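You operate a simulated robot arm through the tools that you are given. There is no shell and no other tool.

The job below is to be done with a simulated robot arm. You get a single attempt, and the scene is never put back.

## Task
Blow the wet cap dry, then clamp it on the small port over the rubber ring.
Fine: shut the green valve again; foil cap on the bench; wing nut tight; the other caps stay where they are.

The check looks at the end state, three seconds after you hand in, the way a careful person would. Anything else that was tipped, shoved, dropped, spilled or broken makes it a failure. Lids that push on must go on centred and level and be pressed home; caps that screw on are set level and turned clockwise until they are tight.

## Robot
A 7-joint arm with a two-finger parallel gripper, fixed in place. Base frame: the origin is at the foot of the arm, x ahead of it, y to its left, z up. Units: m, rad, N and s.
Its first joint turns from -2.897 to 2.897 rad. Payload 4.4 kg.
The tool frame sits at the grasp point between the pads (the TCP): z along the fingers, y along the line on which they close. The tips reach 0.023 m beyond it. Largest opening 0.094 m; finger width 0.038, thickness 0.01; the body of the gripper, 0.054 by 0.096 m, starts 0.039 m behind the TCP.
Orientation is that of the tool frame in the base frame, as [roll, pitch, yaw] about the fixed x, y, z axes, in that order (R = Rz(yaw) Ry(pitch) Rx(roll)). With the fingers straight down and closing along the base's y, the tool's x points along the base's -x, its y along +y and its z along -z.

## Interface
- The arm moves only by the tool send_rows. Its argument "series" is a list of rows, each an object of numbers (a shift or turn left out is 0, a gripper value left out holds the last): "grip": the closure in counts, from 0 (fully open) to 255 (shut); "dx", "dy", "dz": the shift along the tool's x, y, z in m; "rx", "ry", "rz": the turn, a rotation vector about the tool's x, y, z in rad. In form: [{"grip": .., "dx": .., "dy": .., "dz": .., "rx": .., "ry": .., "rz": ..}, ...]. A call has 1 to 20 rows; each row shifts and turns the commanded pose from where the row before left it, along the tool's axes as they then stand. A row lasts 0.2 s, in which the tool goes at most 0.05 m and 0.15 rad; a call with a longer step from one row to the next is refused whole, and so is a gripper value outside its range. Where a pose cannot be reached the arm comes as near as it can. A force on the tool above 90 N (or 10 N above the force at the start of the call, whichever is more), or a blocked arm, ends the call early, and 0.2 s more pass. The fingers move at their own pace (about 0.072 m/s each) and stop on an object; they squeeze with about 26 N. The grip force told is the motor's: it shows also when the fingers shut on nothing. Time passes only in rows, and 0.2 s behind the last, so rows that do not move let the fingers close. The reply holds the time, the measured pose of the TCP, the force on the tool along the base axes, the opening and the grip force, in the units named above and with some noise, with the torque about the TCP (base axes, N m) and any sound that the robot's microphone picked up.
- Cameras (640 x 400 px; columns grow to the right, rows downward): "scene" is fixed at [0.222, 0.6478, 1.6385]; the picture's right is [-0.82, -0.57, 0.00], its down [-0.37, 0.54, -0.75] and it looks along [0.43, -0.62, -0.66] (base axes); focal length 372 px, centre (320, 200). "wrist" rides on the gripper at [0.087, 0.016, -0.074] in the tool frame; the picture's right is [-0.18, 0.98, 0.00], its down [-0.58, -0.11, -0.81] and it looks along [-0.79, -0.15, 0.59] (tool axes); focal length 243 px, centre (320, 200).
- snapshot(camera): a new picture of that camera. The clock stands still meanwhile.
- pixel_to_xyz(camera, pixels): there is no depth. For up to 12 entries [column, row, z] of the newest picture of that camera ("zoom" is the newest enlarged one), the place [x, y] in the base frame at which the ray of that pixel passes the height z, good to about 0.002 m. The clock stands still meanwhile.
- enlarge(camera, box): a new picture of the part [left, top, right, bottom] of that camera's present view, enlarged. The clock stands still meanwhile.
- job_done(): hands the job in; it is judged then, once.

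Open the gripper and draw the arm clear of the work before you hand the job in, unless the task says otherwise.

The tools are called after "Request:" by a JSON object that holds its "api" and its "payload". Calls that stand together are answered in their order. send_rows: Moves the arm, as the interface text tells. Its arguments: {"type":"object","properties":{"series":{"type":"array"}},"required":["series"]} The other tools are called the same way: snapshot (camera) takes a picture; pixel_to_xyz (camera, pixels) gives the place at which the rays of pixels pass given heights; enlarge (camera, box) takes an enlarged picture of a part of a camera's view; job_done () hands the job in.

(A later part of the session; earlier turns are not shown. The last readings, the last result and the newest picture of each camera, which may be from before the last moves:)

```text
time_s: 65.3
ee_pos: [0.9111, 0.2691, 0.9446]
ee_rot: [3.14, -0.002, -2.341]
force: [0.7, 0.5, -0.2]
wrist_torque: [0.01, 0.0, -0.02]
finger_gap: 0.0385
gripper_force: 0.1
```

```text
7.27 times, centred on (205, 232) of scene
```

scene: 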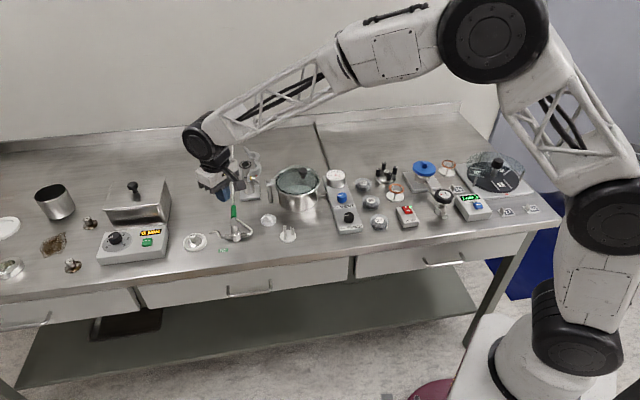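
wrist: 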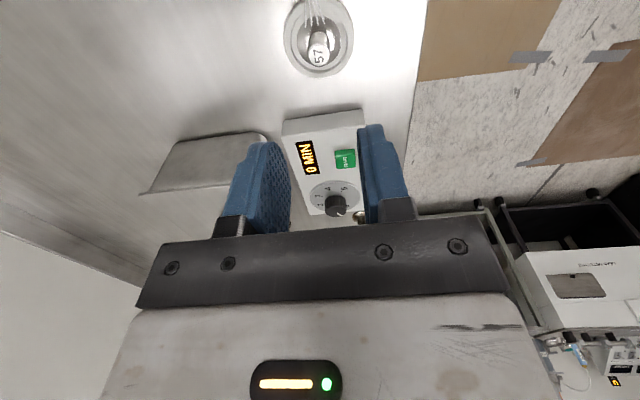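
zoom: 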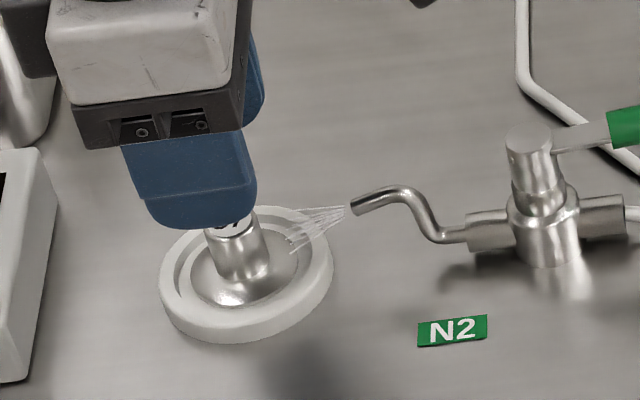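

Knob top is at about z = 0.8955. I make a sub-millimetre correction and descend so the tips reach z of about 0.878, then close.

Request:
{"api": "send_rows", "payload": {"series": [{"dx": -0.0006, "dy": -0.0008, "dz": 0.015}, {"dz": 0.015}, {"dz": 0.0136}, {}]}}

Request:
{"api": "enlarge", "payload": {"camera": "wrist", "box": [240, 80, 400, 200]}}

Request:
{"api": "enlarge", "payload": {"camera": "scene", "box": [170, 205, 240, 260]}}

```text
time_s: 66.3
ee_pos: [0.9131, 0.2678, 0.901]
ee_rot: [3.14, -0.001, -2.342]
force: [0.3, 0.0, 0.0]
wrist_torque: [0.01, 0.0, -0.01]
finger_gap: 0.0386
gripper_force: 0.1
```

```text
3.33 times, centred on (320, 140) of wrist
```

zoom: 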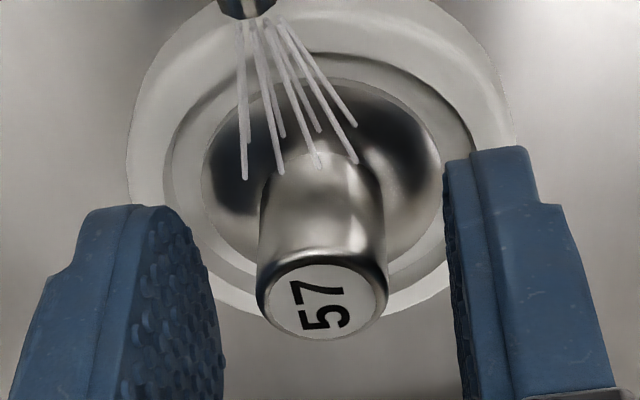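

```text
7.27 times, centred on (205, 232) of scene
```

zoom: 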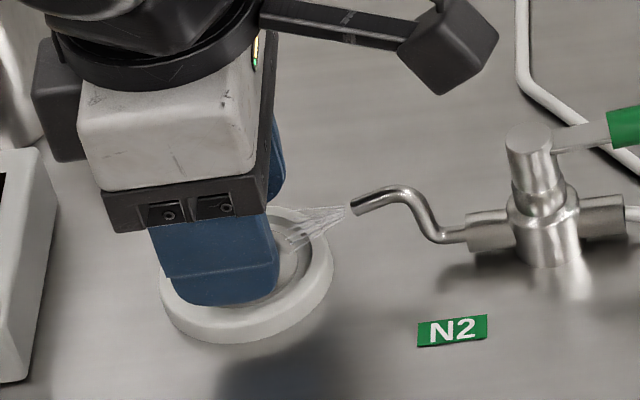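

The knob is between the fingers. I close slowly on it.

Request:
{"api": "send_rows", "payload": {"series": [{"grip": 170}, {"grip": 185}, {"grip": 200}, {"grip": 220}, {"grip": 255}, {}, {}]}}

Request:
{"api": "enlarge", "payload": {"camera": "wrist", "box": [240, 80, 400, 200]}}

```text
time_s: 67.9
ee_pos: [0.9129, 0.2681, 0.9009]
ee_rot: [3.141, -0.002, -2.341]
force: [0.2, -0.2, 1.0]
wrist_torque: [0.0, 0.0, 0.01]
finger_gap: 0.0186
gripper_force: 25.6
```

```text
3.33 times, centred on (320, 140) of wrist
```

zoom: 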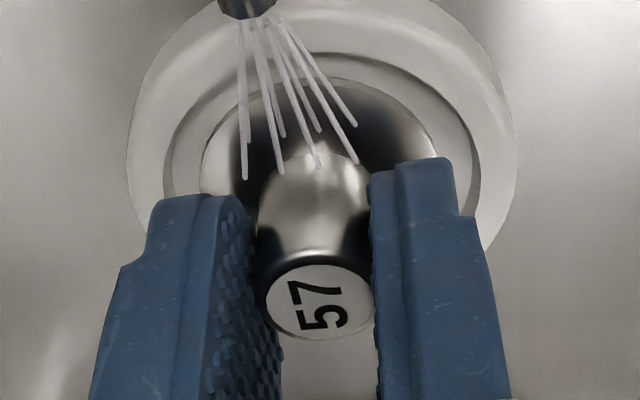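

The knob is held (gap 18.6 mm). I lift the cap about 40 mm and look at it for signs of water.

Request:
{"api": "send_rows", "payload": {"series": [{"dz": -0.004}, {"dz": -0.008}, {"dz": -0.013}, {"dz": -0.015}, {}]}}

Request:
{"api": "enlarge", "payload": {"camera": "scene", "box": [170, 195, 240, 260]}}

Request:
{"api": "enlarge", "payload": {"camera": "wrist", "box": [240, 60, 400, 200]}}

```text
time_s: 69.1
ee_pos: [0.9126, 0.2703, 0.9408]
ee_rot: [3.14, -0.003, -2.342]
force: [0.7, 0.1, -0.3]
wrist_torque: [-0.02, -0.03, 0.01]
finger_gap: 0.0188
gripper_force: 25.9
```

```text
6.15 times, centred on (205, 228) of scene
```

zoom: 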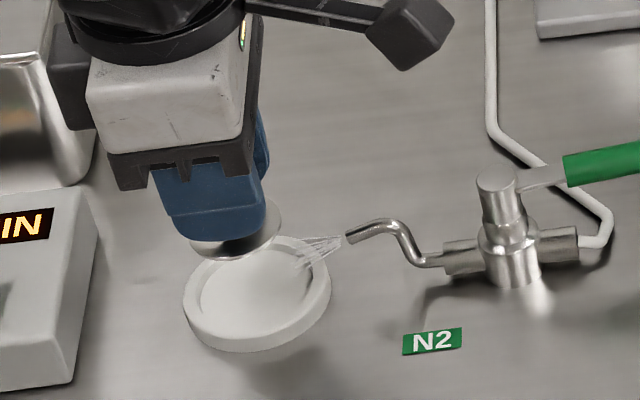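

```text
2.86 times, centred on (320, 130) of wrist
```

zoom: 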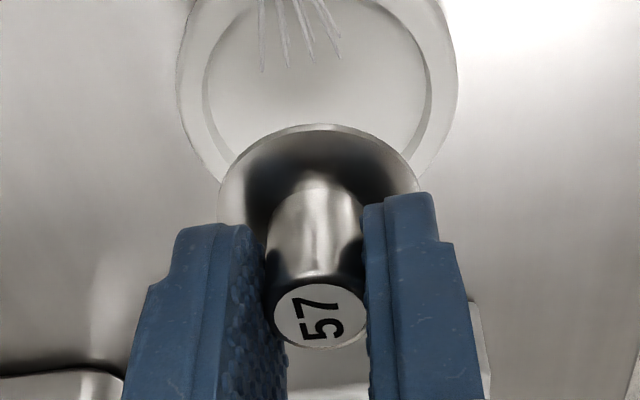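

No water shows on the top side; the wet face is probably underneath. I carry the cap up and nearer to the base, and tilt it so the scene camera can see its underside.

Request:
{"api": "send_rows", "payload": {"series": [{"dz": -0.04}, {"dz": -0.04}, {"dz": -0.04}, {"dz": -0.04}, {"dz": -0.04}, {"dx": 0.0321, "dy": 0.0186}, {"dx": 0.0321, "dy": 0.0186}, {"dx": 0.0321, "dy": 0.0186}, {"dx": 0.0321, "dy": 0.0186}, {"dx": 0.0321, "dy": 0.0186}, {"dx": 0.0321, "dy": 0.0186}, {"dx": 0.0321, "dy": 0.0186}, {}]}}

Request:
{"api": "send_rows", "payload": {"series": [{"rx": -0.14}, {"rx": -0.14}, {"rx": -0.14}, {"rx": -0.14}, {"rx": -0.14}, {"rx": -0.14}, {"rx": -0.14}, {"rx": -0.14}, {}]}}

Request:
{"api": "snapshot", "payload": {"camera": "scene"}}

```text
time_s: 71.9
ee_pos: [0.6627, 0.2003, 1.1428]
ee_rot: [3.14, -0.002, -2.34]
force: [0.2, 0.4, 0.2]
wrist_torque: [0.02, 0.02, -0.03]
finger_gap: 0.0183
gripper_force: 25.8
```

```text
time_s: 73.9
ee_pos: [0.6625, 0.1985, 1.1423]
ee_rot: [2.018, -0.002, -2.339]
force: [-0.2, -0.4, -0.5]
wrist_torque: [-0.05, -0.02, 0.0]
finger_gap: 0.0186
gripper_force: 25.9
```

```text
taken
```

scene: 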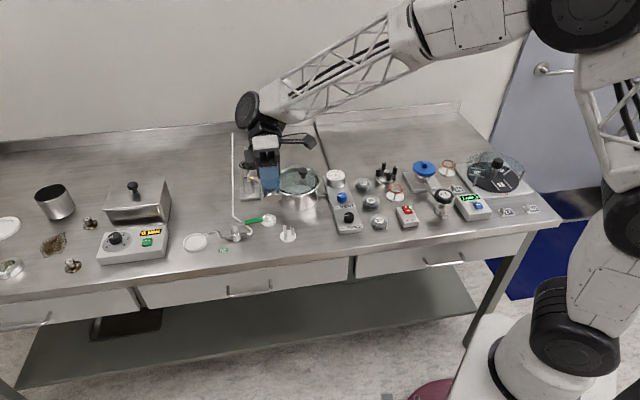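

I enlarge the scene around the gripper at (268, 175).

Request:
{"api": "enlarge", "payload": {"camera": "scene", "box": [230, 110, 320, 210]}}

Request:
{"api": "snapshot", "payload": {"camera": "wrist"}}

```text
4.00 times, centred on (275, 160) of scene
```

zoom: 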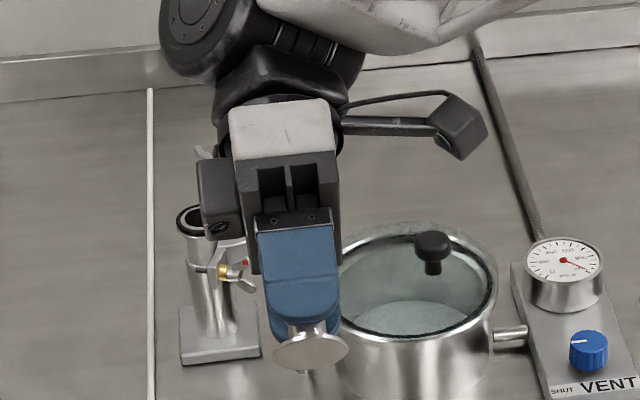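

```text
taken
```

wrist: 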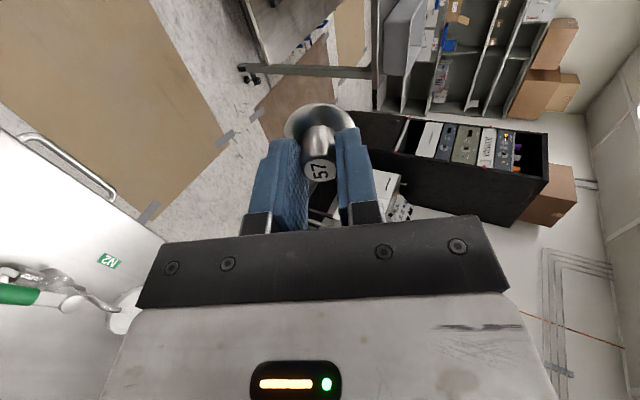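

The underside is visible at scene (307/4+195…), i.e. around (352/4) of the zoom, as a pale disc; I enlarge it strongly.

Request:
{"api": "enlarge", "payload": {"camera": "scene", "box": [258, 185, 288, 205]}}

```text
16.00 times, centred on (273, 195) of scene
```

zoom: 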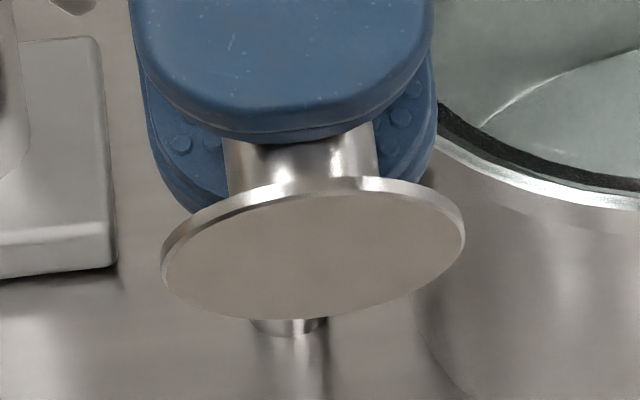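

The underside looks plain with no visible drops. To be sure 57 is the wet one, I compare the other caps (26, 72, 92, 59, 27, 65) and the empty dish in high zoom.

Request:
{"api": "enlarge", "payload": {"camera": "scene", "box": [345, 170, 395, 235]}}

Request:
{"api": "enlarge", "payload": {"camera": "scene", "box": [75, 210, 105, 235]}}

Request:
{"api": "enlarge", "payload": {"camera": "scene", "box": [58, 252, 90, 277]}}

Request:
{"api": "enlarge", "payload": {"camera": "scene", "box": [180, 225, 225, 255]}}

Request:
{"api": "enlarge", "payload": {"camera": "scene", "box": [0, 210, 50, 285]}}

```text
6.15 times, centred on (370, 202) of scene
```

zoom: 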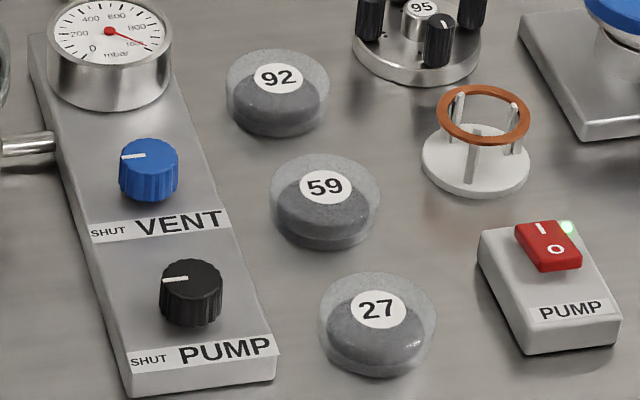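

```text
16.00 times, centred on (90, 222) of scene
```

zoom: 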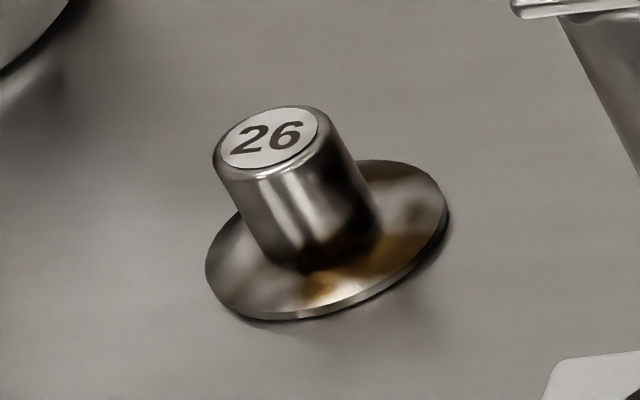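

```text
16.00 times, centred on (74, 264) of scene
```

zoom: 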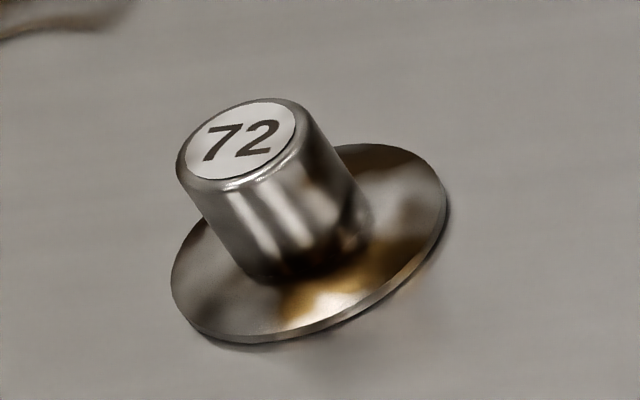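

```text
13.33 times, centred on (202, 240) of scene
```

zoom: 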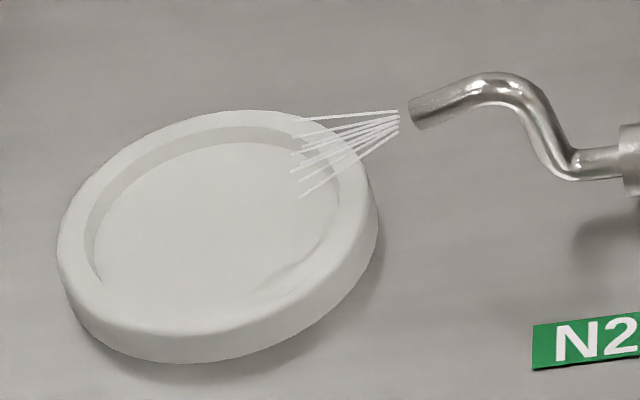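

```text
5.33 times, centred on (25, 248) of scene
```

zoom: 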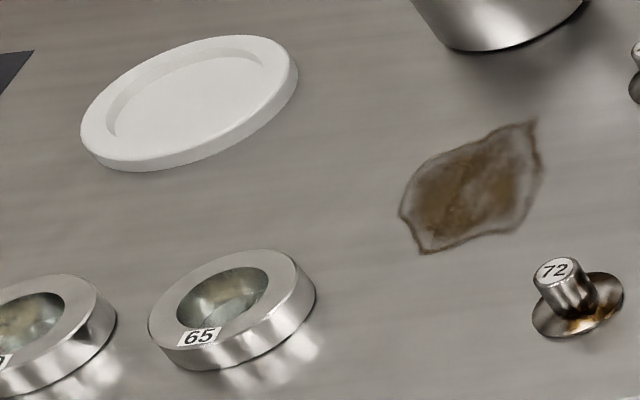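

Caps 26 and 72 are oily and 65 is a window, so clean cap 57 in the dish under the nozzle is the wet one. I zoom on its upper side in the wrist view to compare with before.

Request:
{"api": "enlarge", "payload": {"camera": "wrist", "box": [270, 90, 370, 190]}}

```text
4.00 times, centred on (320, 140) of wrist
```

zoom: 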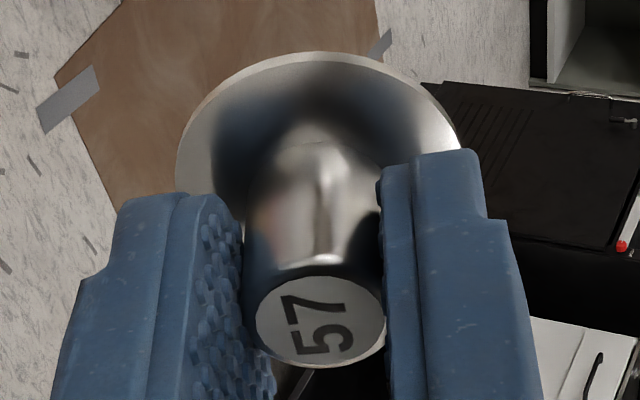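

The cap looks clean metal. I undo the tilt and return over the dish, ready to hold the cap in the jet.

Request:
{"api": "send_rows", "payload": {"series": [{"rx": 0.14}, {"rx": 0.14}, {"rx": 0.14}, {"rx": 0.14}, {"rx": 0.14}, {"rx": 0.14}, {"rx": 0.14}, {"rx": 0.14}, {}]}}

Request:
{"api": "send_rows", "payload": {"series": [{"dx": -0.0321, "dy": -0.0186}, {"dx": -0.0321, "dy": -0.0186}, {"dx": -0.0321, "dy": -0.0186}, {"dx": -0.0321, "dy": -0.0186}, {"dx": -0.0321, "dy": -0.0186}, {"dx": -0.0321, "dy": -0.0186}, {"dx": -0.0215, "dy": -0.0163}, {"dz": 0.04}, {"dz": 0.04}, {"dz": 0.04}, {"dz": 0.04}, {"dz": 0.02}, {}]}}

Request:
{"api": "enlarge", "payload": {"camera": "scene", "box": [170, 195, 240, 260]}}

Request:
{"api": "snapshot", "payload": {"camera": "wrist"}}

```text
time_s: 75.9
ee_pos: [0.662, 0.1988, 1.1416]
ee_rot: [3.141, 0.0, -2.341]
force: [-0.4, -0.3, -0.2]
wrist_torque: [0.01, -0.01, -0.01]
finger_gap: 0.0187
gripper_force: 26.0
```

```text
time_s: 78.7
ee_pos: [0.9042, 0.2637, 0.9619]
ee_rot: [3.141, -0.002, -2.34]
force: [0.0, 0.9, -0.6]
wrist_torque: [0.03, 0.01, -0.01]
finger_gap: 0.0186
gripper_force: 26.2
```

```text
6.15 times, centred on (205, 228) of scene
```

zoom: 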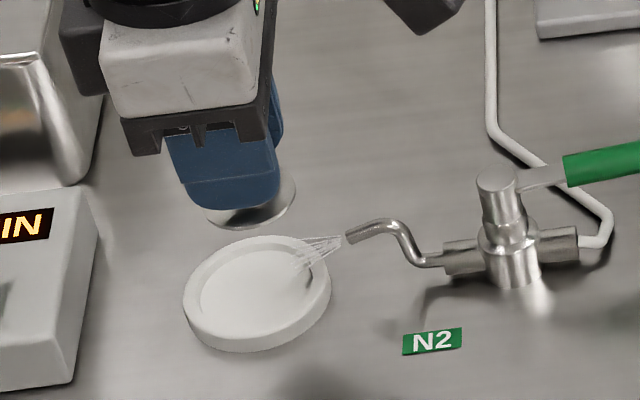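

```text
taken
```

wrist: 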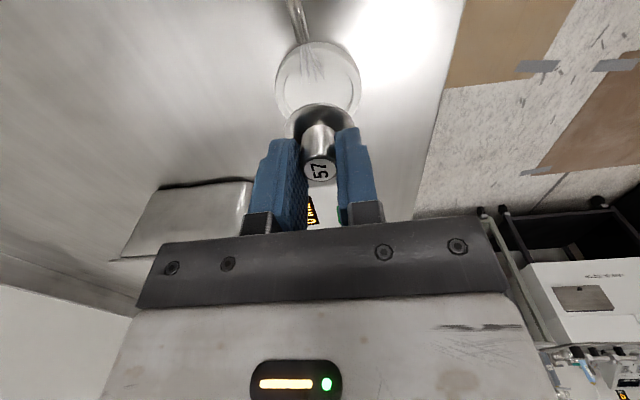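

The cap hangs above the jet. I lower it in stages through the jet (cap underside from z of about 0.90 to 0.885), holding at each stage.

Request:
{"api": "send_rows", "payload": {"series": [{"dz": 0.015}, {"dz": 0.012}, {}, {}, {}, {}, {}, {}, {}, {}, {"dz": 0.006}, {}, {}, {}, {}, {}, {}, {}, {}, {}]}}

Request:
{"api": "enlarge", "payload": {"camera": "scene", "box": [180, 210, 230, 255]}}

Request:
{"api": "enlarge", "payload": {"camera": "wrist", "box": [240, 60, 400, 200]}}

```text
time_s: 82.9
ee_pos: [0.9025, 0.2629, 0.9287]
ee_rot: [3.14, -0.002, -2.341]
force: [0.3, -0.1, -1.1]
wrist_torque: [0.02, -0.02, -0.01]
finger_gap: 0.0187
gripper_force: 26.7
```

```text
8.89 times, centred on (205, 232) of scene
```

zoom: 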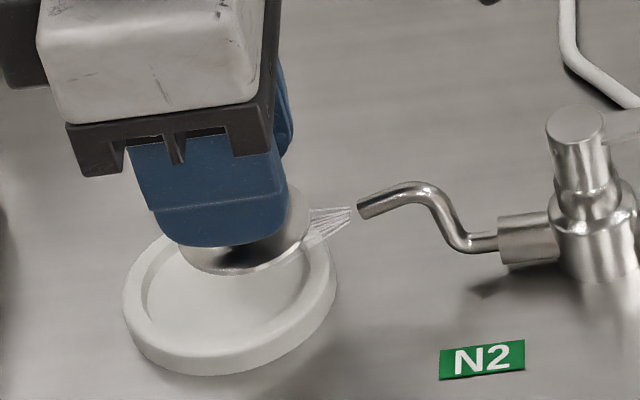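

```text
2.86 times, centred on (320, 130) of wrist
```

zoom: 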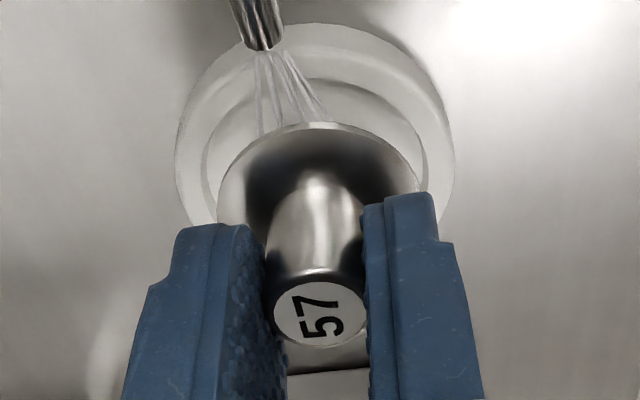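

The jet now strikes the rim and streams along the underside. I tilt the cap gradually so its underside faces the nozzle (about 0.4 rad), compensating the shift, and hold.

Request:
{"api": "send_rows", "payload": {"series": [{"dx": -0.0035, "ry": 0.1}, {"dx": -0.0035, "ry": 0.1}, {"dx": -0.0035, "ry": 0.1}, {"dx": -0.0035, "ry": 0.1}, {}, {}, {}, {}, {}, {}]}}

Request:
{"api": "enlarge", "payload": {"camera": "scene", "box": [180, 210, 230, 255]}}

Request:
{"api": "enlarge", "payload": {"camera": "wrist", "box": [240, 60, 400, 200]}}

```text
time_s: 85.1
ee_pos: [0.9123, 0.2725, 0.9274]
ee_rot: [3.141, -0.402, -2.34]
force: [-0.1, 0.8, -0.8]
wrist_torque: [-0.01, 0.01, 0.03]
finger_gap: 0.0186
gripper_force: 26.3
```

```text
8.89 times, centred on (205, 232) of scene
```

zoom: 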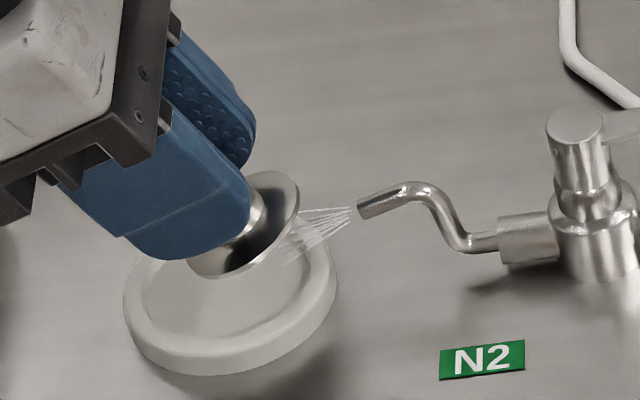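

```text
2.86 times, centred on (320, 130) of wrist
```

zoom: 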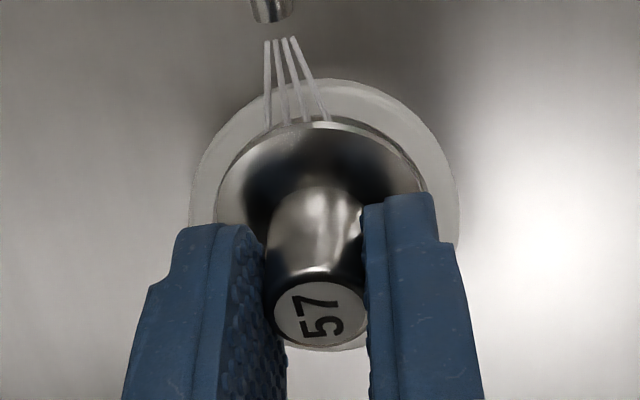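

The jet now strikes the underside directly. Before tilting further I check the clearance of the hand to the ultrasonic bath in the full scene.

Request:
{"api": "enlarge", "payload": {"camera": "scene", "box": [90, 150, 250, 270]}}

Request:
{"api": "pixel_to_xyz", "payload": {"camera": "scene", "pixels": [[171, 215, 0.88], [165, 183, 0.96], [109, 180, 0.96], [107, 208, 0.96], [158, 212, 0.96], [168, 228, 0.91], [163, 258, 0.87]]}}

```text
3.33 times, centred on (170, 210) of scene
```

zoom: 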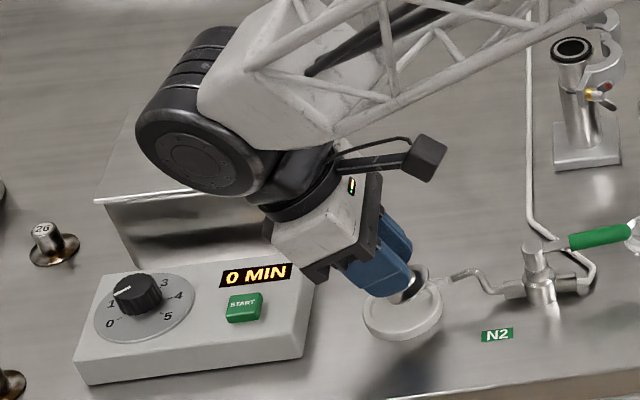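

```text
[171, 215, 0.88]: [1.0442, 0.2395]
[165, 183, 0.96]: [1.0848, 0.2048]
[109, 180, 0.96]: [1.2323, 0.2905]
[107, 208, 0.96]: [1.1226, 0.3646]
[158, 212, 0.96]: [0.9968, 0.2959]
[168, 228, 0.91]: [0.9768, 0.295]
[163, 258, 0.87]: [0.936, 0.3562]
```

The hand is clear of the bath and control box at this tilt, so I stay at it. I lower 8 mm so the jet axis meets the face centre, then hold and sweep a few millimetres sideways.

Request:
{"api": "send_rows", "payload": {"series": [{"dx": -0.0031, "dz": 0.0074}, {}, {}, {}, {}, {}, {}, {}, {"dy": 0.005}, {}, {}, {"dy": -0.005}, {"dy": -0.005}, {}, {}, {"dy": 0.005}, {}, {}, {}, {}]}}

Request:
{"api": "enlarge", "payload": {"camera": "scene", "box": [180, 210, 230, 255]}}

Request:
{"api": "send_rows", "payload": {"series": [{}, {}, {}, {}, {}, {}, {}, {}, {}, {}, {}, {}, {}, {}, {}, {}, {}, {}, {}, {}]}}

```text
time_s: 89.3
ee_pos: [0.9115, 0.2725, 0.9185]
ee_rot: [3.139, -0.401, -2.341]
force: [-0.1, -0.2, 0.0]
wrist_torque: [-0.02, -0.01, -0.01]
finger_gap: 0.0186
gripper_force: 26.1
```

```text
8.89 times, centred on (205, 232) of scene
```

zoom: 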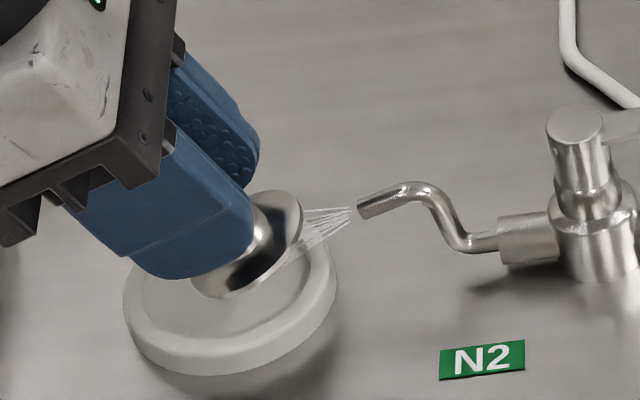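

```text
time_s: 93.5
ee_pos: [0.9126, 0.2733, 0.9176]
ee_rot: [3.139, -0.405, -2.34]
force: [0.4, 0.2, -0.6]
wrist_torque: [0.02, -0.01, 0.03]
finger_gap: 0.0186
gripper_force: 25.9
```

The underside has been blown for over 10 s. I level the cap again in the jet so the top side and rim get blown for another few seconds.

Request:
{"api": "send_rows", "payload": {"series": [{"dz": -0.004}, {"dx": 0.0035, "ry": -0.1}, {"dx": 0.0035, "ry": -0.1}, {"dx": 0.0035, "ry": -0.1}, {"dx": 0.0035, "ry": -0.1}, {}, {}, {}, {}, {}, {}, {}, {}, {}, {}, {}, {}, {}, {}]}}

Request:
{"api": "enlarge", "payload": {"camera": "scene", "box": [180, 210, 230, 255]}}

```text
time_s: 97.5
ee_pos: [0.9051, 0.2643, 0.9262]
ee_rot: [3.141, -0.001, -2.341]
force: [-0.2, -0.5, -0.4]
wrist_torque: [0.0, 0.01, 0.04]
finger_gap: 0.0187
gripper_force: 26.3
```

```text
8.89 times, centred on (205, 232) of scene
```

zoom: 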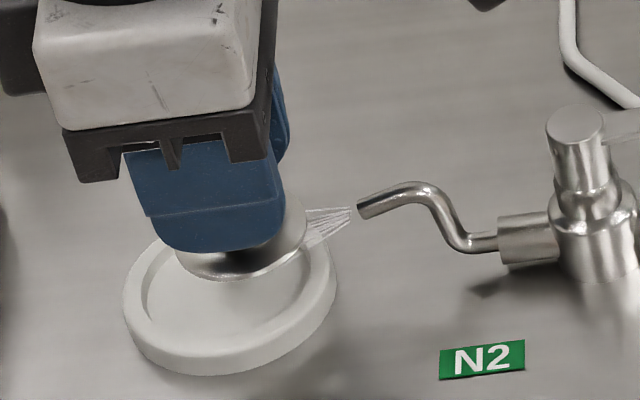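

I lower 7 mm to let the jet wash over the top of the disc for 3 s more, then lift away.

Request:
{"api": "send_rows", "payload": {"series": [{"dz": 0.007}, {}, {}, {}, {}, {}, {}, {}, {}, {}, {}, {}, {}, {}, {}, {"dz": -0.03}, {"dz": -0.04}, {"dz": -0.04}, {"dz": -0.04}, {}]}}

Request:
{"api": "enlarge", "payload": {"camera": "wrist", "box": [240, 90, 400, 200]}}

```text
time_s: 101.7
ee_pos: [0.9024, 0.2613, 1.0678]
ee_rot: [3.139, -0.002, -2.341]
force: [-0.1, 0.2, -0.1]
wrist_torque: [-0.02, 0.01, -0.01]
finger_gap: 0.0184
gripper_force: 26.2
```

```text
3.64 times, centred on (320, 145) of wrist
```

zoom: 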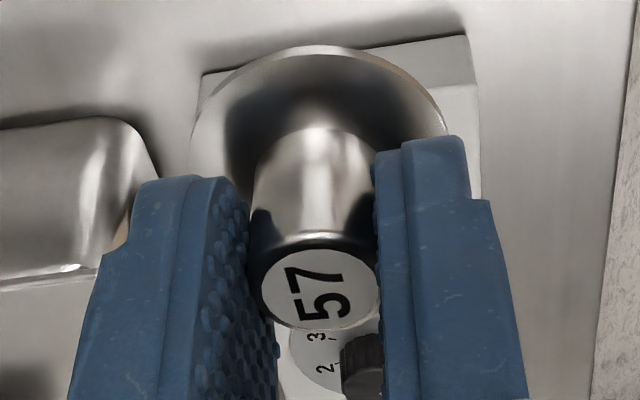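

The cap is dry and held level. I carry it over the port at z of about 1.07, along a straight clear path, to (0.932, 0.020).

Request:
{"api": "send_rows", "payload": {"series": [{"dz": -0.008}, {"dx": 0.0218, "dy": -0.027}, {"dx": 0.0218, "dy": -0.027}, {"dx": 0.0218, "dy": -0.027}, {"dx": 0.0218, "dy": -0.027}, {"dx": 0.0218, "dy": -0.027}, {"dx": 0.0218, "dy": -0.027}, {"dx": 0.0221, "dy": -0.0273}, {}, {}]}}

Request:
{"api": "snapshot", "payload": {"camera": "wrist"}}

Request:
{"api": "enlarge", "payload": {"camera": "wrist", "box": [240, 30, 400, 200]}}

Request:
{"api": "enlarge", "payload": {"camera": "scene", "box": [225, 120, 275, 180]}}

```text
time_s: 103.9
ee_pos: [0.9351, 0.0214, 1.0789]
ee_rot: [3.14, -0.002, -2.34]
force: [0.9, -0.6, -0.5]
wrist_torque: [0.02, 0.04, -0.03]
finger_gap: 0.0186
gripper_force: 25.5
```

```text
taken
```

wrist: 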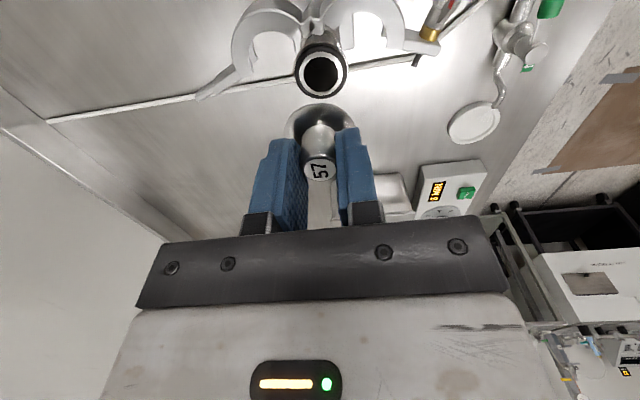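

```text
2.35 times, centred on (320, 115) of wrist
```

zoom: 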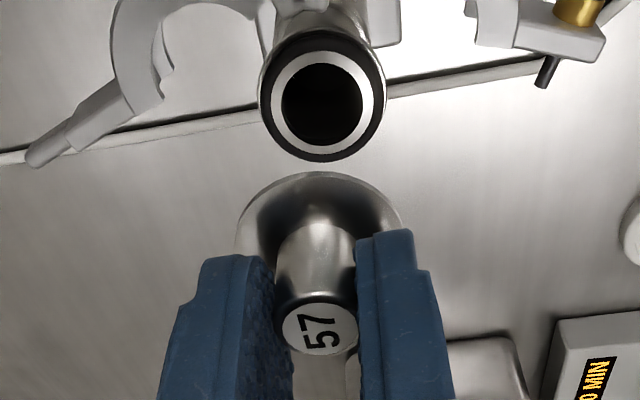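

```text
6.67 times, centred on (250, 150) of scene
```

zoom: 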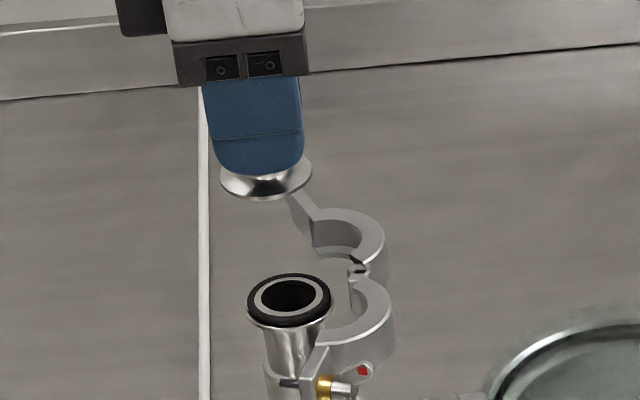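

The O-ring centre at wrist (320.8, 70.3) asks for +3.3 mm x and +1.2 mm y, in agreement with the position readings. I correct and descend to about 25 mm above the ring.

Request:
{"api": "send_rows", "payload": {"series": [{"dx": 0.0033, "dy": 0.0012, "dz": 0.01}, {"dz": 0.015}, {"dz": 0.012}, {}, {}]}}

Request:
{"api": "enlarge", "payload": {"camera": "wrist", "box": [240, 60, 400, 200]}}

Request:
{"api": "enlarge", "payload": {"camera": "scene", "box": [230, 140, 270, 175]}}

```text
time_s: 105.1
ee_pos: [0.9305, 0.0204, 1.0405]
ee_rot: [3.14, -0.002, -2.342]
force: [0.5, -0.3, 0.0]
wrist_torque: [0.01, -0.03, 0.0]
finger_gap: 0.0185
gripper_force: 26.2
```

```text
2.86 times, centred on (320, 130) of wrist
```

zoom: 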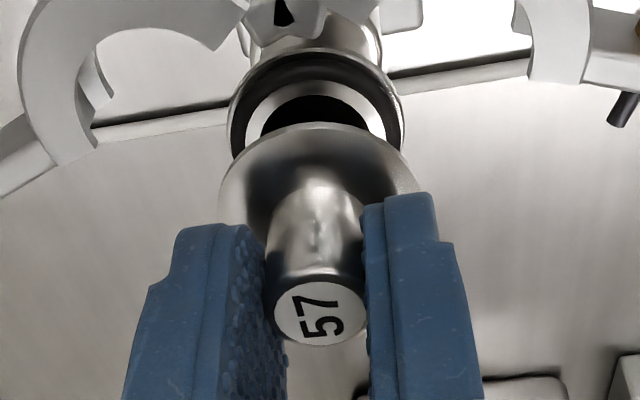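

```text
11.43 times, centred on (250, 158) of scene
```

zoom: 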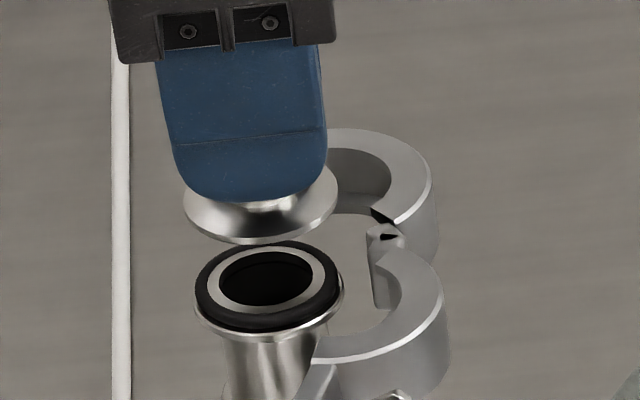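

Scene and wrist views agree the cap should go about 1 mm along -x of the tool. I correct and descend to a few millimetres above the ring.

Request:
{"api": "send_rows", "payload": {"series": [{"dx": -0.001, "dz": 0.008}, {"dz": 0.007}, {}, {}]}}

Request:
{"api": "enlarge", "payload": {"camera": "wrist", "box": [240, 60, 400, 200]}}

Request:
{"api": "enlarge", "payload": {"camera": "scene", "box": [230, 145, 265, 175]}}

```text
time_s: 106.1
ee_pos: [0.9306, 0.0216, 1.0237]
ee_rot: [3.141, -0.003, -2.341]
force: [-0.5, 0.2, -0.4]
wrist_torque: [-0.01, 0.0, 0.0]
finger_gap: 0.0186
gripper_force: 26.0
```

```text
2.86 times, centred on (320, 130) of wrist
```

zoom: 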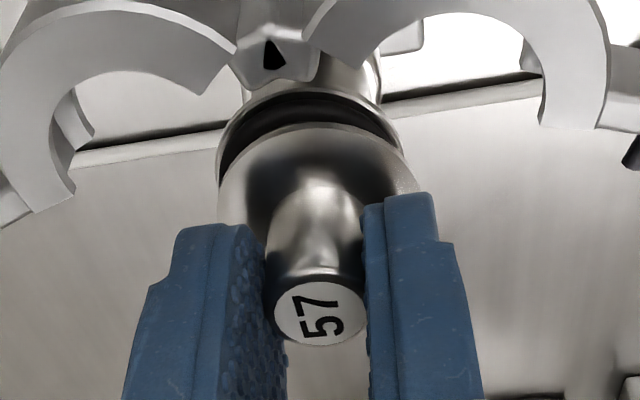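

```text
13.33 times, centred on (248, 160) of scene
```

zoom: 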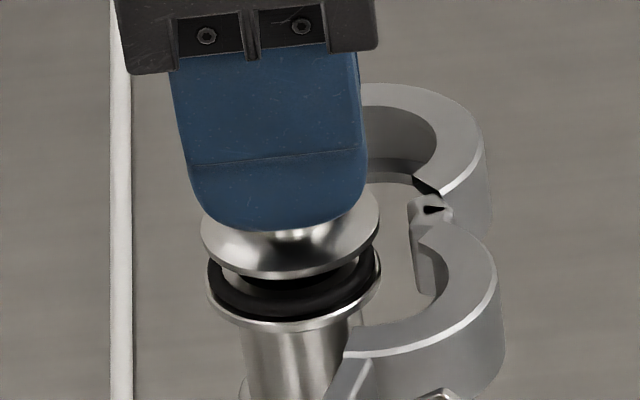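

The cap sits a few mm above the ring. I take a tighter view to compare the edges of disc and flange on both sides.

Request:
{"api": "enlarge", "payload": {"camera": "wrist", "box": [270, 75, 370, 140]}}

Request:
{"api": "enlarge", "payload": {"camera": "scene", "box": [238, 155, 262, 175]}}

```text
6.15 times, centred on (320, 108) of wrist
```

zoom: 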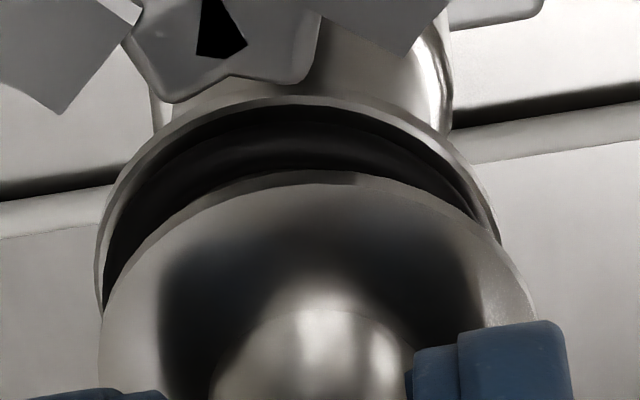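

```text
16.00 times, centred on (250, 165) of scene
```

zoom: 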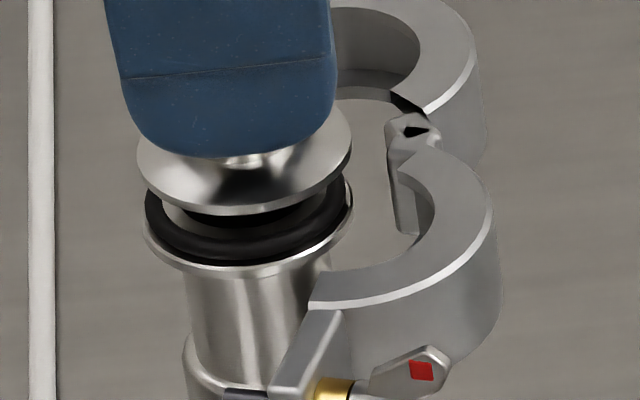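

Both views agree: the cap needs about -1.5 mm x and -1.8 mm y in the tool frame (2 mm along base +x). I correct and re-check.

Request:
{"api": "send_rows", "payload": {"series": [{"dx": -0.0015, "dy": -0.0018}, {}, {}, {}]}}

Request:
{"api": "enlarge", "payload": {"camera": "wrist", "box": [270, 75, 370, 140]}}

Request:
{"api": "enlarge", "payload": {"camera": "scene", "box": [238, 155, 262, 175]}}

```text
time_s: 107.1
ee_pos: [0.9334, 0.0229, 1.024]
ee_rot: [3.14, -0.002, -2.34]
force: [0.0, 0.0, -0.7]
wrist_torque: [-0.01, -0.01, 0.01]
finger_gap: 0.0187
gripper_force: 25.8
```

```text
6.15 times, centred on (320, 108) of wrist
```

zoom: 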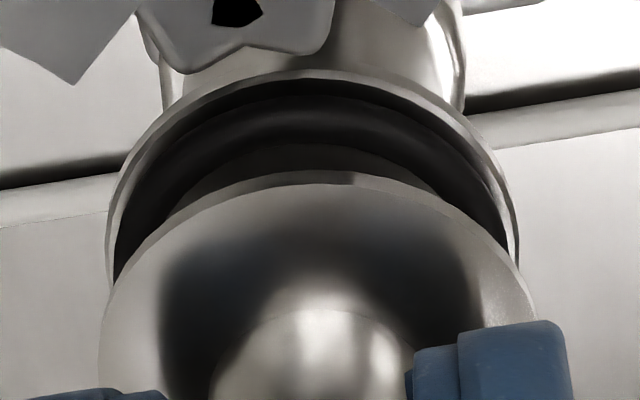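

```text
16.00 times, centred on (250, 165) of scene
```

zoom: 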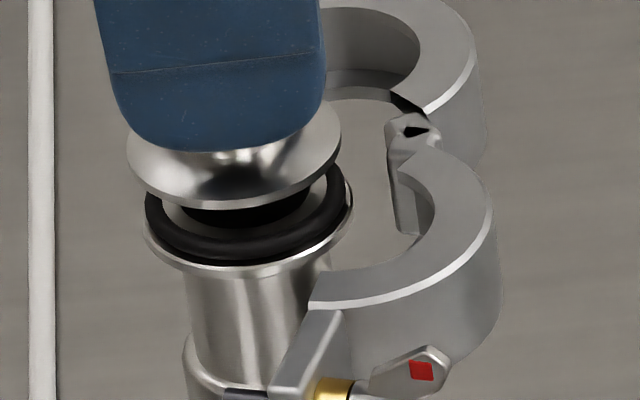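

Now the scene shows the disc at 127–341 against flange 141–352, as expected for aligned. I trim half a millimetre and lower in small steps, reading the force.

Request:
{"api": "send_rows", "payload": {"series": [{"dx": 0.0004, "dy": -0.0005, "dz": 0.003}, {}, {}]}}

Request:
{"api": "send_rows", "payload": {"series": [{"dz": 0.0015}, {}]}}

Request:
{"api": "enlarge", "payload": {"camera": "wrist", "box": [270, 75, 370, 140]}}

Request:
{"api": "enlarge", "payload": {"camera": "scene", "box": [238, 155, 262, 175]}}

```text
time_s: 107.9
ee_pos: [0.9328, 0.0206, 1.0223]
ee_rot: [3.14, -0.003, -2.34]
force: [-0.6, 0.0, -0.4]
wrist_torque: [0.02, 0.03, -0.02]
finger_gap: 0.0184
gripper_force: 26.3
```

```text
time_s: 108.5
ee_pos: [0.933, 0.0213, 1.0197]
ee_rot: [3.139, -0.002, -2.342]
force: [-0.7, 0.6, -0.5]
wrist_torque: [0.02, -0.03, -0.02]
finger_gap: 0.0183
gripper_force: 25.7
```

```text
6.15 times, centred on (320, 108) of wrist
```

zoom: 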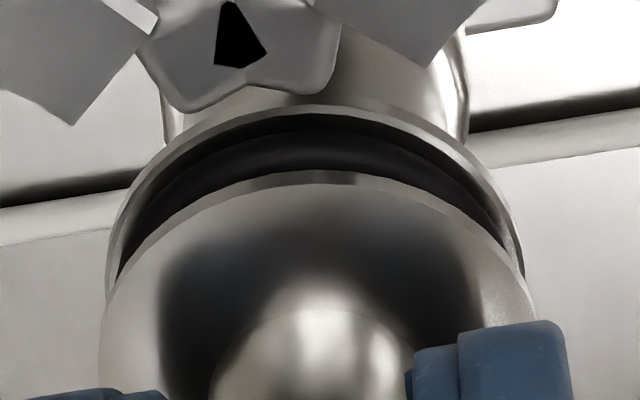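

```text
16.00 times, centred on (250, 165) of scene
```

zoom: 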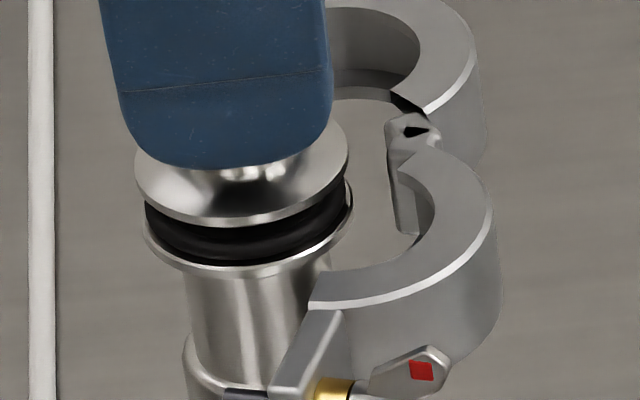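

Alignment is good now (flange centre 315, disc 318; scene 241 against 240 expected). I continue down in 1.5 mm steps.

Request:
{"api": "send_rows", "payload": {"series": [{"dz": 0.0015}, {}]}}

Request:
{"api": "send_rows", "payload": {"series": [{"dz": 0.0015}, {}]}}

Request:
{"api": "enlarge", "payload": {"camera": "scene", "box": [238, 155, 262, 175]}}

```text
time_s: 109.1
ee_pos: [0.9324, 0.0216, 1.0187]
ee_rot: [3.141, -0.002, -2.341]
force: [-0.1, -0.5, 1.3]
wrist_torque: [0.03, 0.02, 0.02]
finger_gap: 0.0185
gripper_force: 26.2
```

```text
time_s: 109.7
ee_pos: [0.9337, 0.0213, 1.0167]
ee_rot: [3.14, -0.001, -2.339]
force: [0.0, 0.2, -1.2]
wrist_torque: [0.01, 0.0, -0.02]
finger_gap: 0.0186
gripper_force: 26.1
```

```text
16.00 times, centred on (250, 165) of scene
```

zoom: 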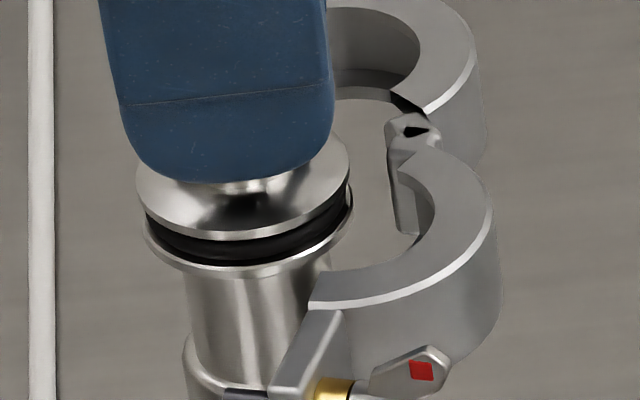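

Not yet in contact; I continue with 1 mm steps.

Request:
{"api": "send_rows", "payload": {"series": [{"dz": 0.001}, {}]}}

Request:
{"api": "send_rows", "payload": {"series": [{"dz": 0.001}, {}]}}

```text
time_s: 110.3
ee_pos: [0.9339, 0.0215, 1.0168]
ee_rot: [3.139, -0.001, -2.34]
force: [-0.1, -0.3, -0.5]
wrist_torque: [0.0, 0.02, -0.01]
finger_gap: 0.0185
gripper_force: 26.6
```

```text
time_s: 110.9
ee_pos: [0.9339, 0.0214, 1.0157]
ee_rot: [3.14, -0.002, -2.341]
force: [4.4, 8.9, -1.1]
wrist_torque: [0.34, -0.15, 0.01]
finger_gap: 0.0185
gripper_force: 26.1
```

A sideways force of about 10 N along base (+x, +y) appeared, as if the cap edge touches something on the hinge side. I look closely.

Request:
{"api": "enlarge", "payload": {"camera": "wrist", "box": [270, 75, 370, 140]}}

Request:
{"api": "enlarge", "payload": {"camera": "scene", "box": [238, 155, 262, 175]}}

```text
6.15 times, centred on (320, 108) of wrist
```

zoom: 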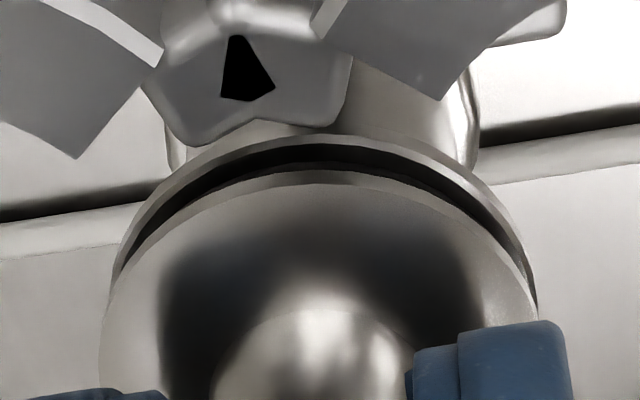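

```text
16.00 times, centred on (250, 165) of scene
```

zoom: 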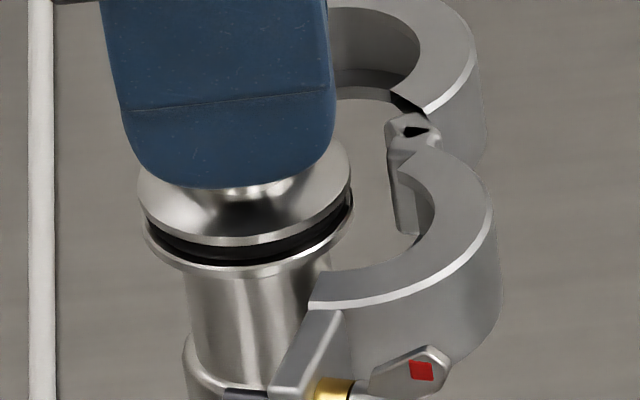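

The views look aligned, so the lateral force is probably the ring's centring lip meeting the cap's recess. I comply with the force: move -0.7 mm x, +0.4 mm y, and read again.

Request:
{"api": "send_rows", "payload": {"series": [{"dx": -0.0007, "dy": 0.0004}, {}]}}

```text
time_s: 111.5
ee_pos: [0.9328, 0.0211, 1.0152]
ee_rot: [3.139, -0.003, -2.342]
force: [2.1, 1.9, -0.5]
wrist_torque: [0.08, -0.1, -0.01]
finger_gap: 0.0187
gripper_force: 25.8
```

The side force dropped to under 3 N. I nudge a little more and lower 1 mm.

Request:
{"api": "send_rows", "payload": {"series": [{"dx": -0.0003}, {"dz": 0.001}, {}]}}

```text
time_s: 112.3
ee_pos: [0.9326, 0.0219, 1.0152]
ee_rot: [-3.141, -0.002, -2.341]
force: [-4.9, -6.3, 10.7]
wrist_torque: [-0.21, 0.13, -0.03]
finger_gap: 0.0185
gripper_force: 25.6
```

Now there is a vertical contact of about 11 N with side force the other way. I ease +0.4 mm in x and press slightly.

Request:
{"api": "send_rows", "payload": {"series": [{"dx": 0.0004}, {}]}}

Request:
{"api": "enlarge", "payload": {"camera": "scene", "box": [238, 155, 262, 175]}}

Request:
{"api": "enlarge", "payload": {"camera": "wrist", "box": [270, 75, 370, 140]}}

```text
time_s: 112.9
ee_pos: [0.9336, 0.0216, 1.0147]
ee_rot: [3.141, -0.002, -2.34]
force: [4.5, -0.5, 13.6]
wrist_torque: [-0.02, -0.13, 0.0]
finger_gap: 0.0186
gripper_force: 25.4
```

```text
16.00 times, centred on (250, 165) of scene
```

zoom: 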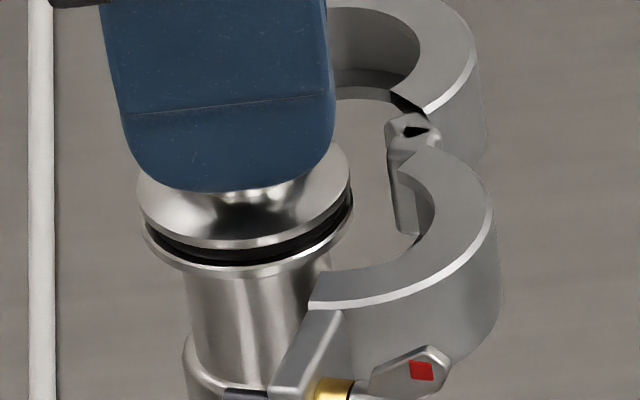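

```text
6.15 times, centred on (320, 108) of wrist
```

zoom: 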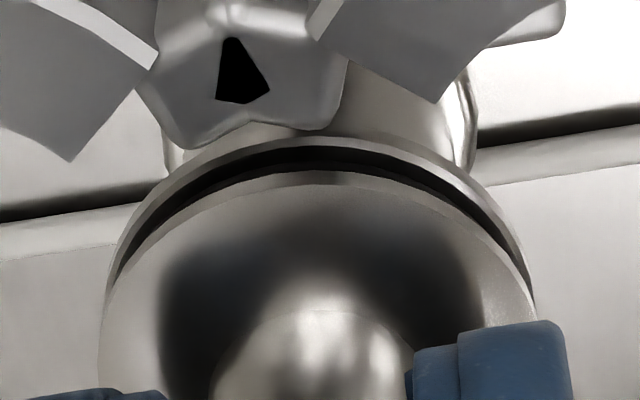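

The cap sits on the ring, centred (scene 244 against 242 expected, wrist 318 against 320). I release the knob slowly and rise.

Request:
{"api": "send_rows", "payload": {"series": [{"grip": 200}, {"grip": 192}, {"grip": 180}, {"grip": 165}, {}, {"dz": -0.01}, {"dz": -0.02}, {"dz": -0.03}, {"dz": -0.02}, {}]}}

Request:
{"api": "enlarge", "payload": {"camera": "scene", "box": [235, 145, 270, 180]}}

Request:
{"api": "enlarge", "payload": {"camera": "wrist", "box": [220, 0, 420, 130]}}

```text
time_s: 115.1
ee_pos: [0.932, 0.0227, 1.0928]
ee_rot: [3.139, -0.003, -2.339]
force: [-0.8, -0.3, -0.2]
wrist_torque: [-0.02, 0.0, 0.04]
finger_gap: 0.033
gripper_force: 0.0
```

```text
11.43 times, centred on (252, 162) of scene
```

zoom: 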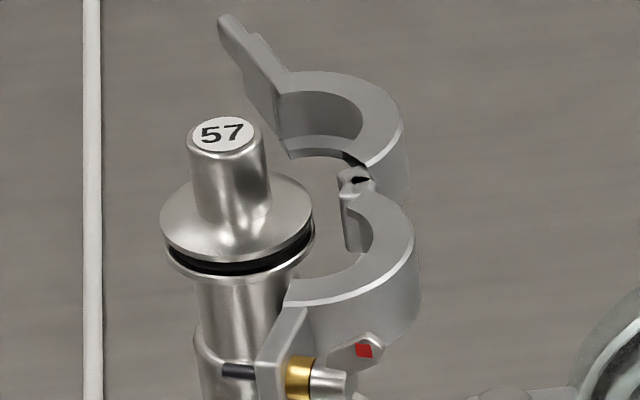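

```text
3.08 times, centred on (320, 65) of wrist
```

zoom: 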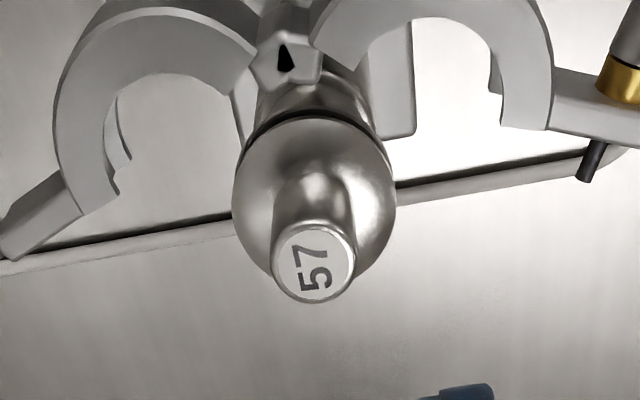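

Cap 57 sits level on the ring. Next the clamp: I need clear room behind the bolt half, so I locate the pot's bracket post (scene (270, 182) top, (271, 203) foot) and take a scene view.

Request:
{"api": "pixel_to_xyz", "payload": {"camera": "scene", "pixels": [[271.2, 203, 0.862], [270, 181.5, 0.92], [270, 181.5, 0.94], [270, 181.5, 0.96], [280, 180, 0.95]]}}

Request:
{"api": "enlarge", "payload": {"camera": "scene", "box": [235, 150, 330, 215]}}

Request:
{"api": "snapshot", "payload": {"camera": "wrist"}}

```text
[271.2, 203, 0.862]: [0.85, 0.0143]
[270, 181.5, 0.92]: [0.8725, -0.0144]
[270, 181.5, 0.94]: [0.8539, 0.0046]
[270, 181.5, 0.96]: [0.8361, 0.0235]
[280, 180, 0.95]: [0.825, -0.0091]
```

```text
6.15 times, centred on (282, 182) of scene
```

zoom: 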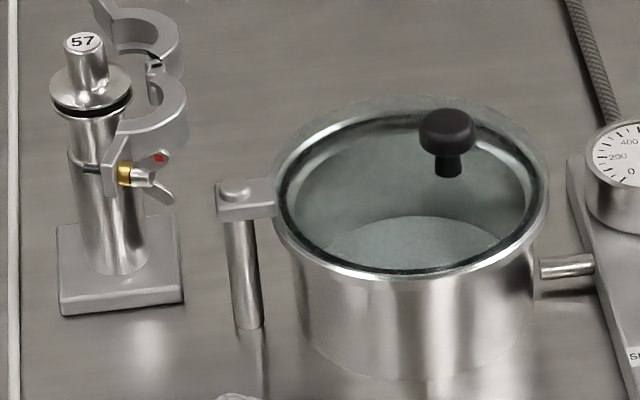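

```text
taken
```

wrist: 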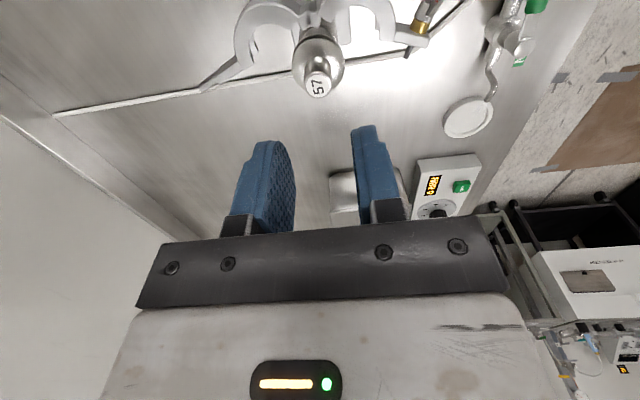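

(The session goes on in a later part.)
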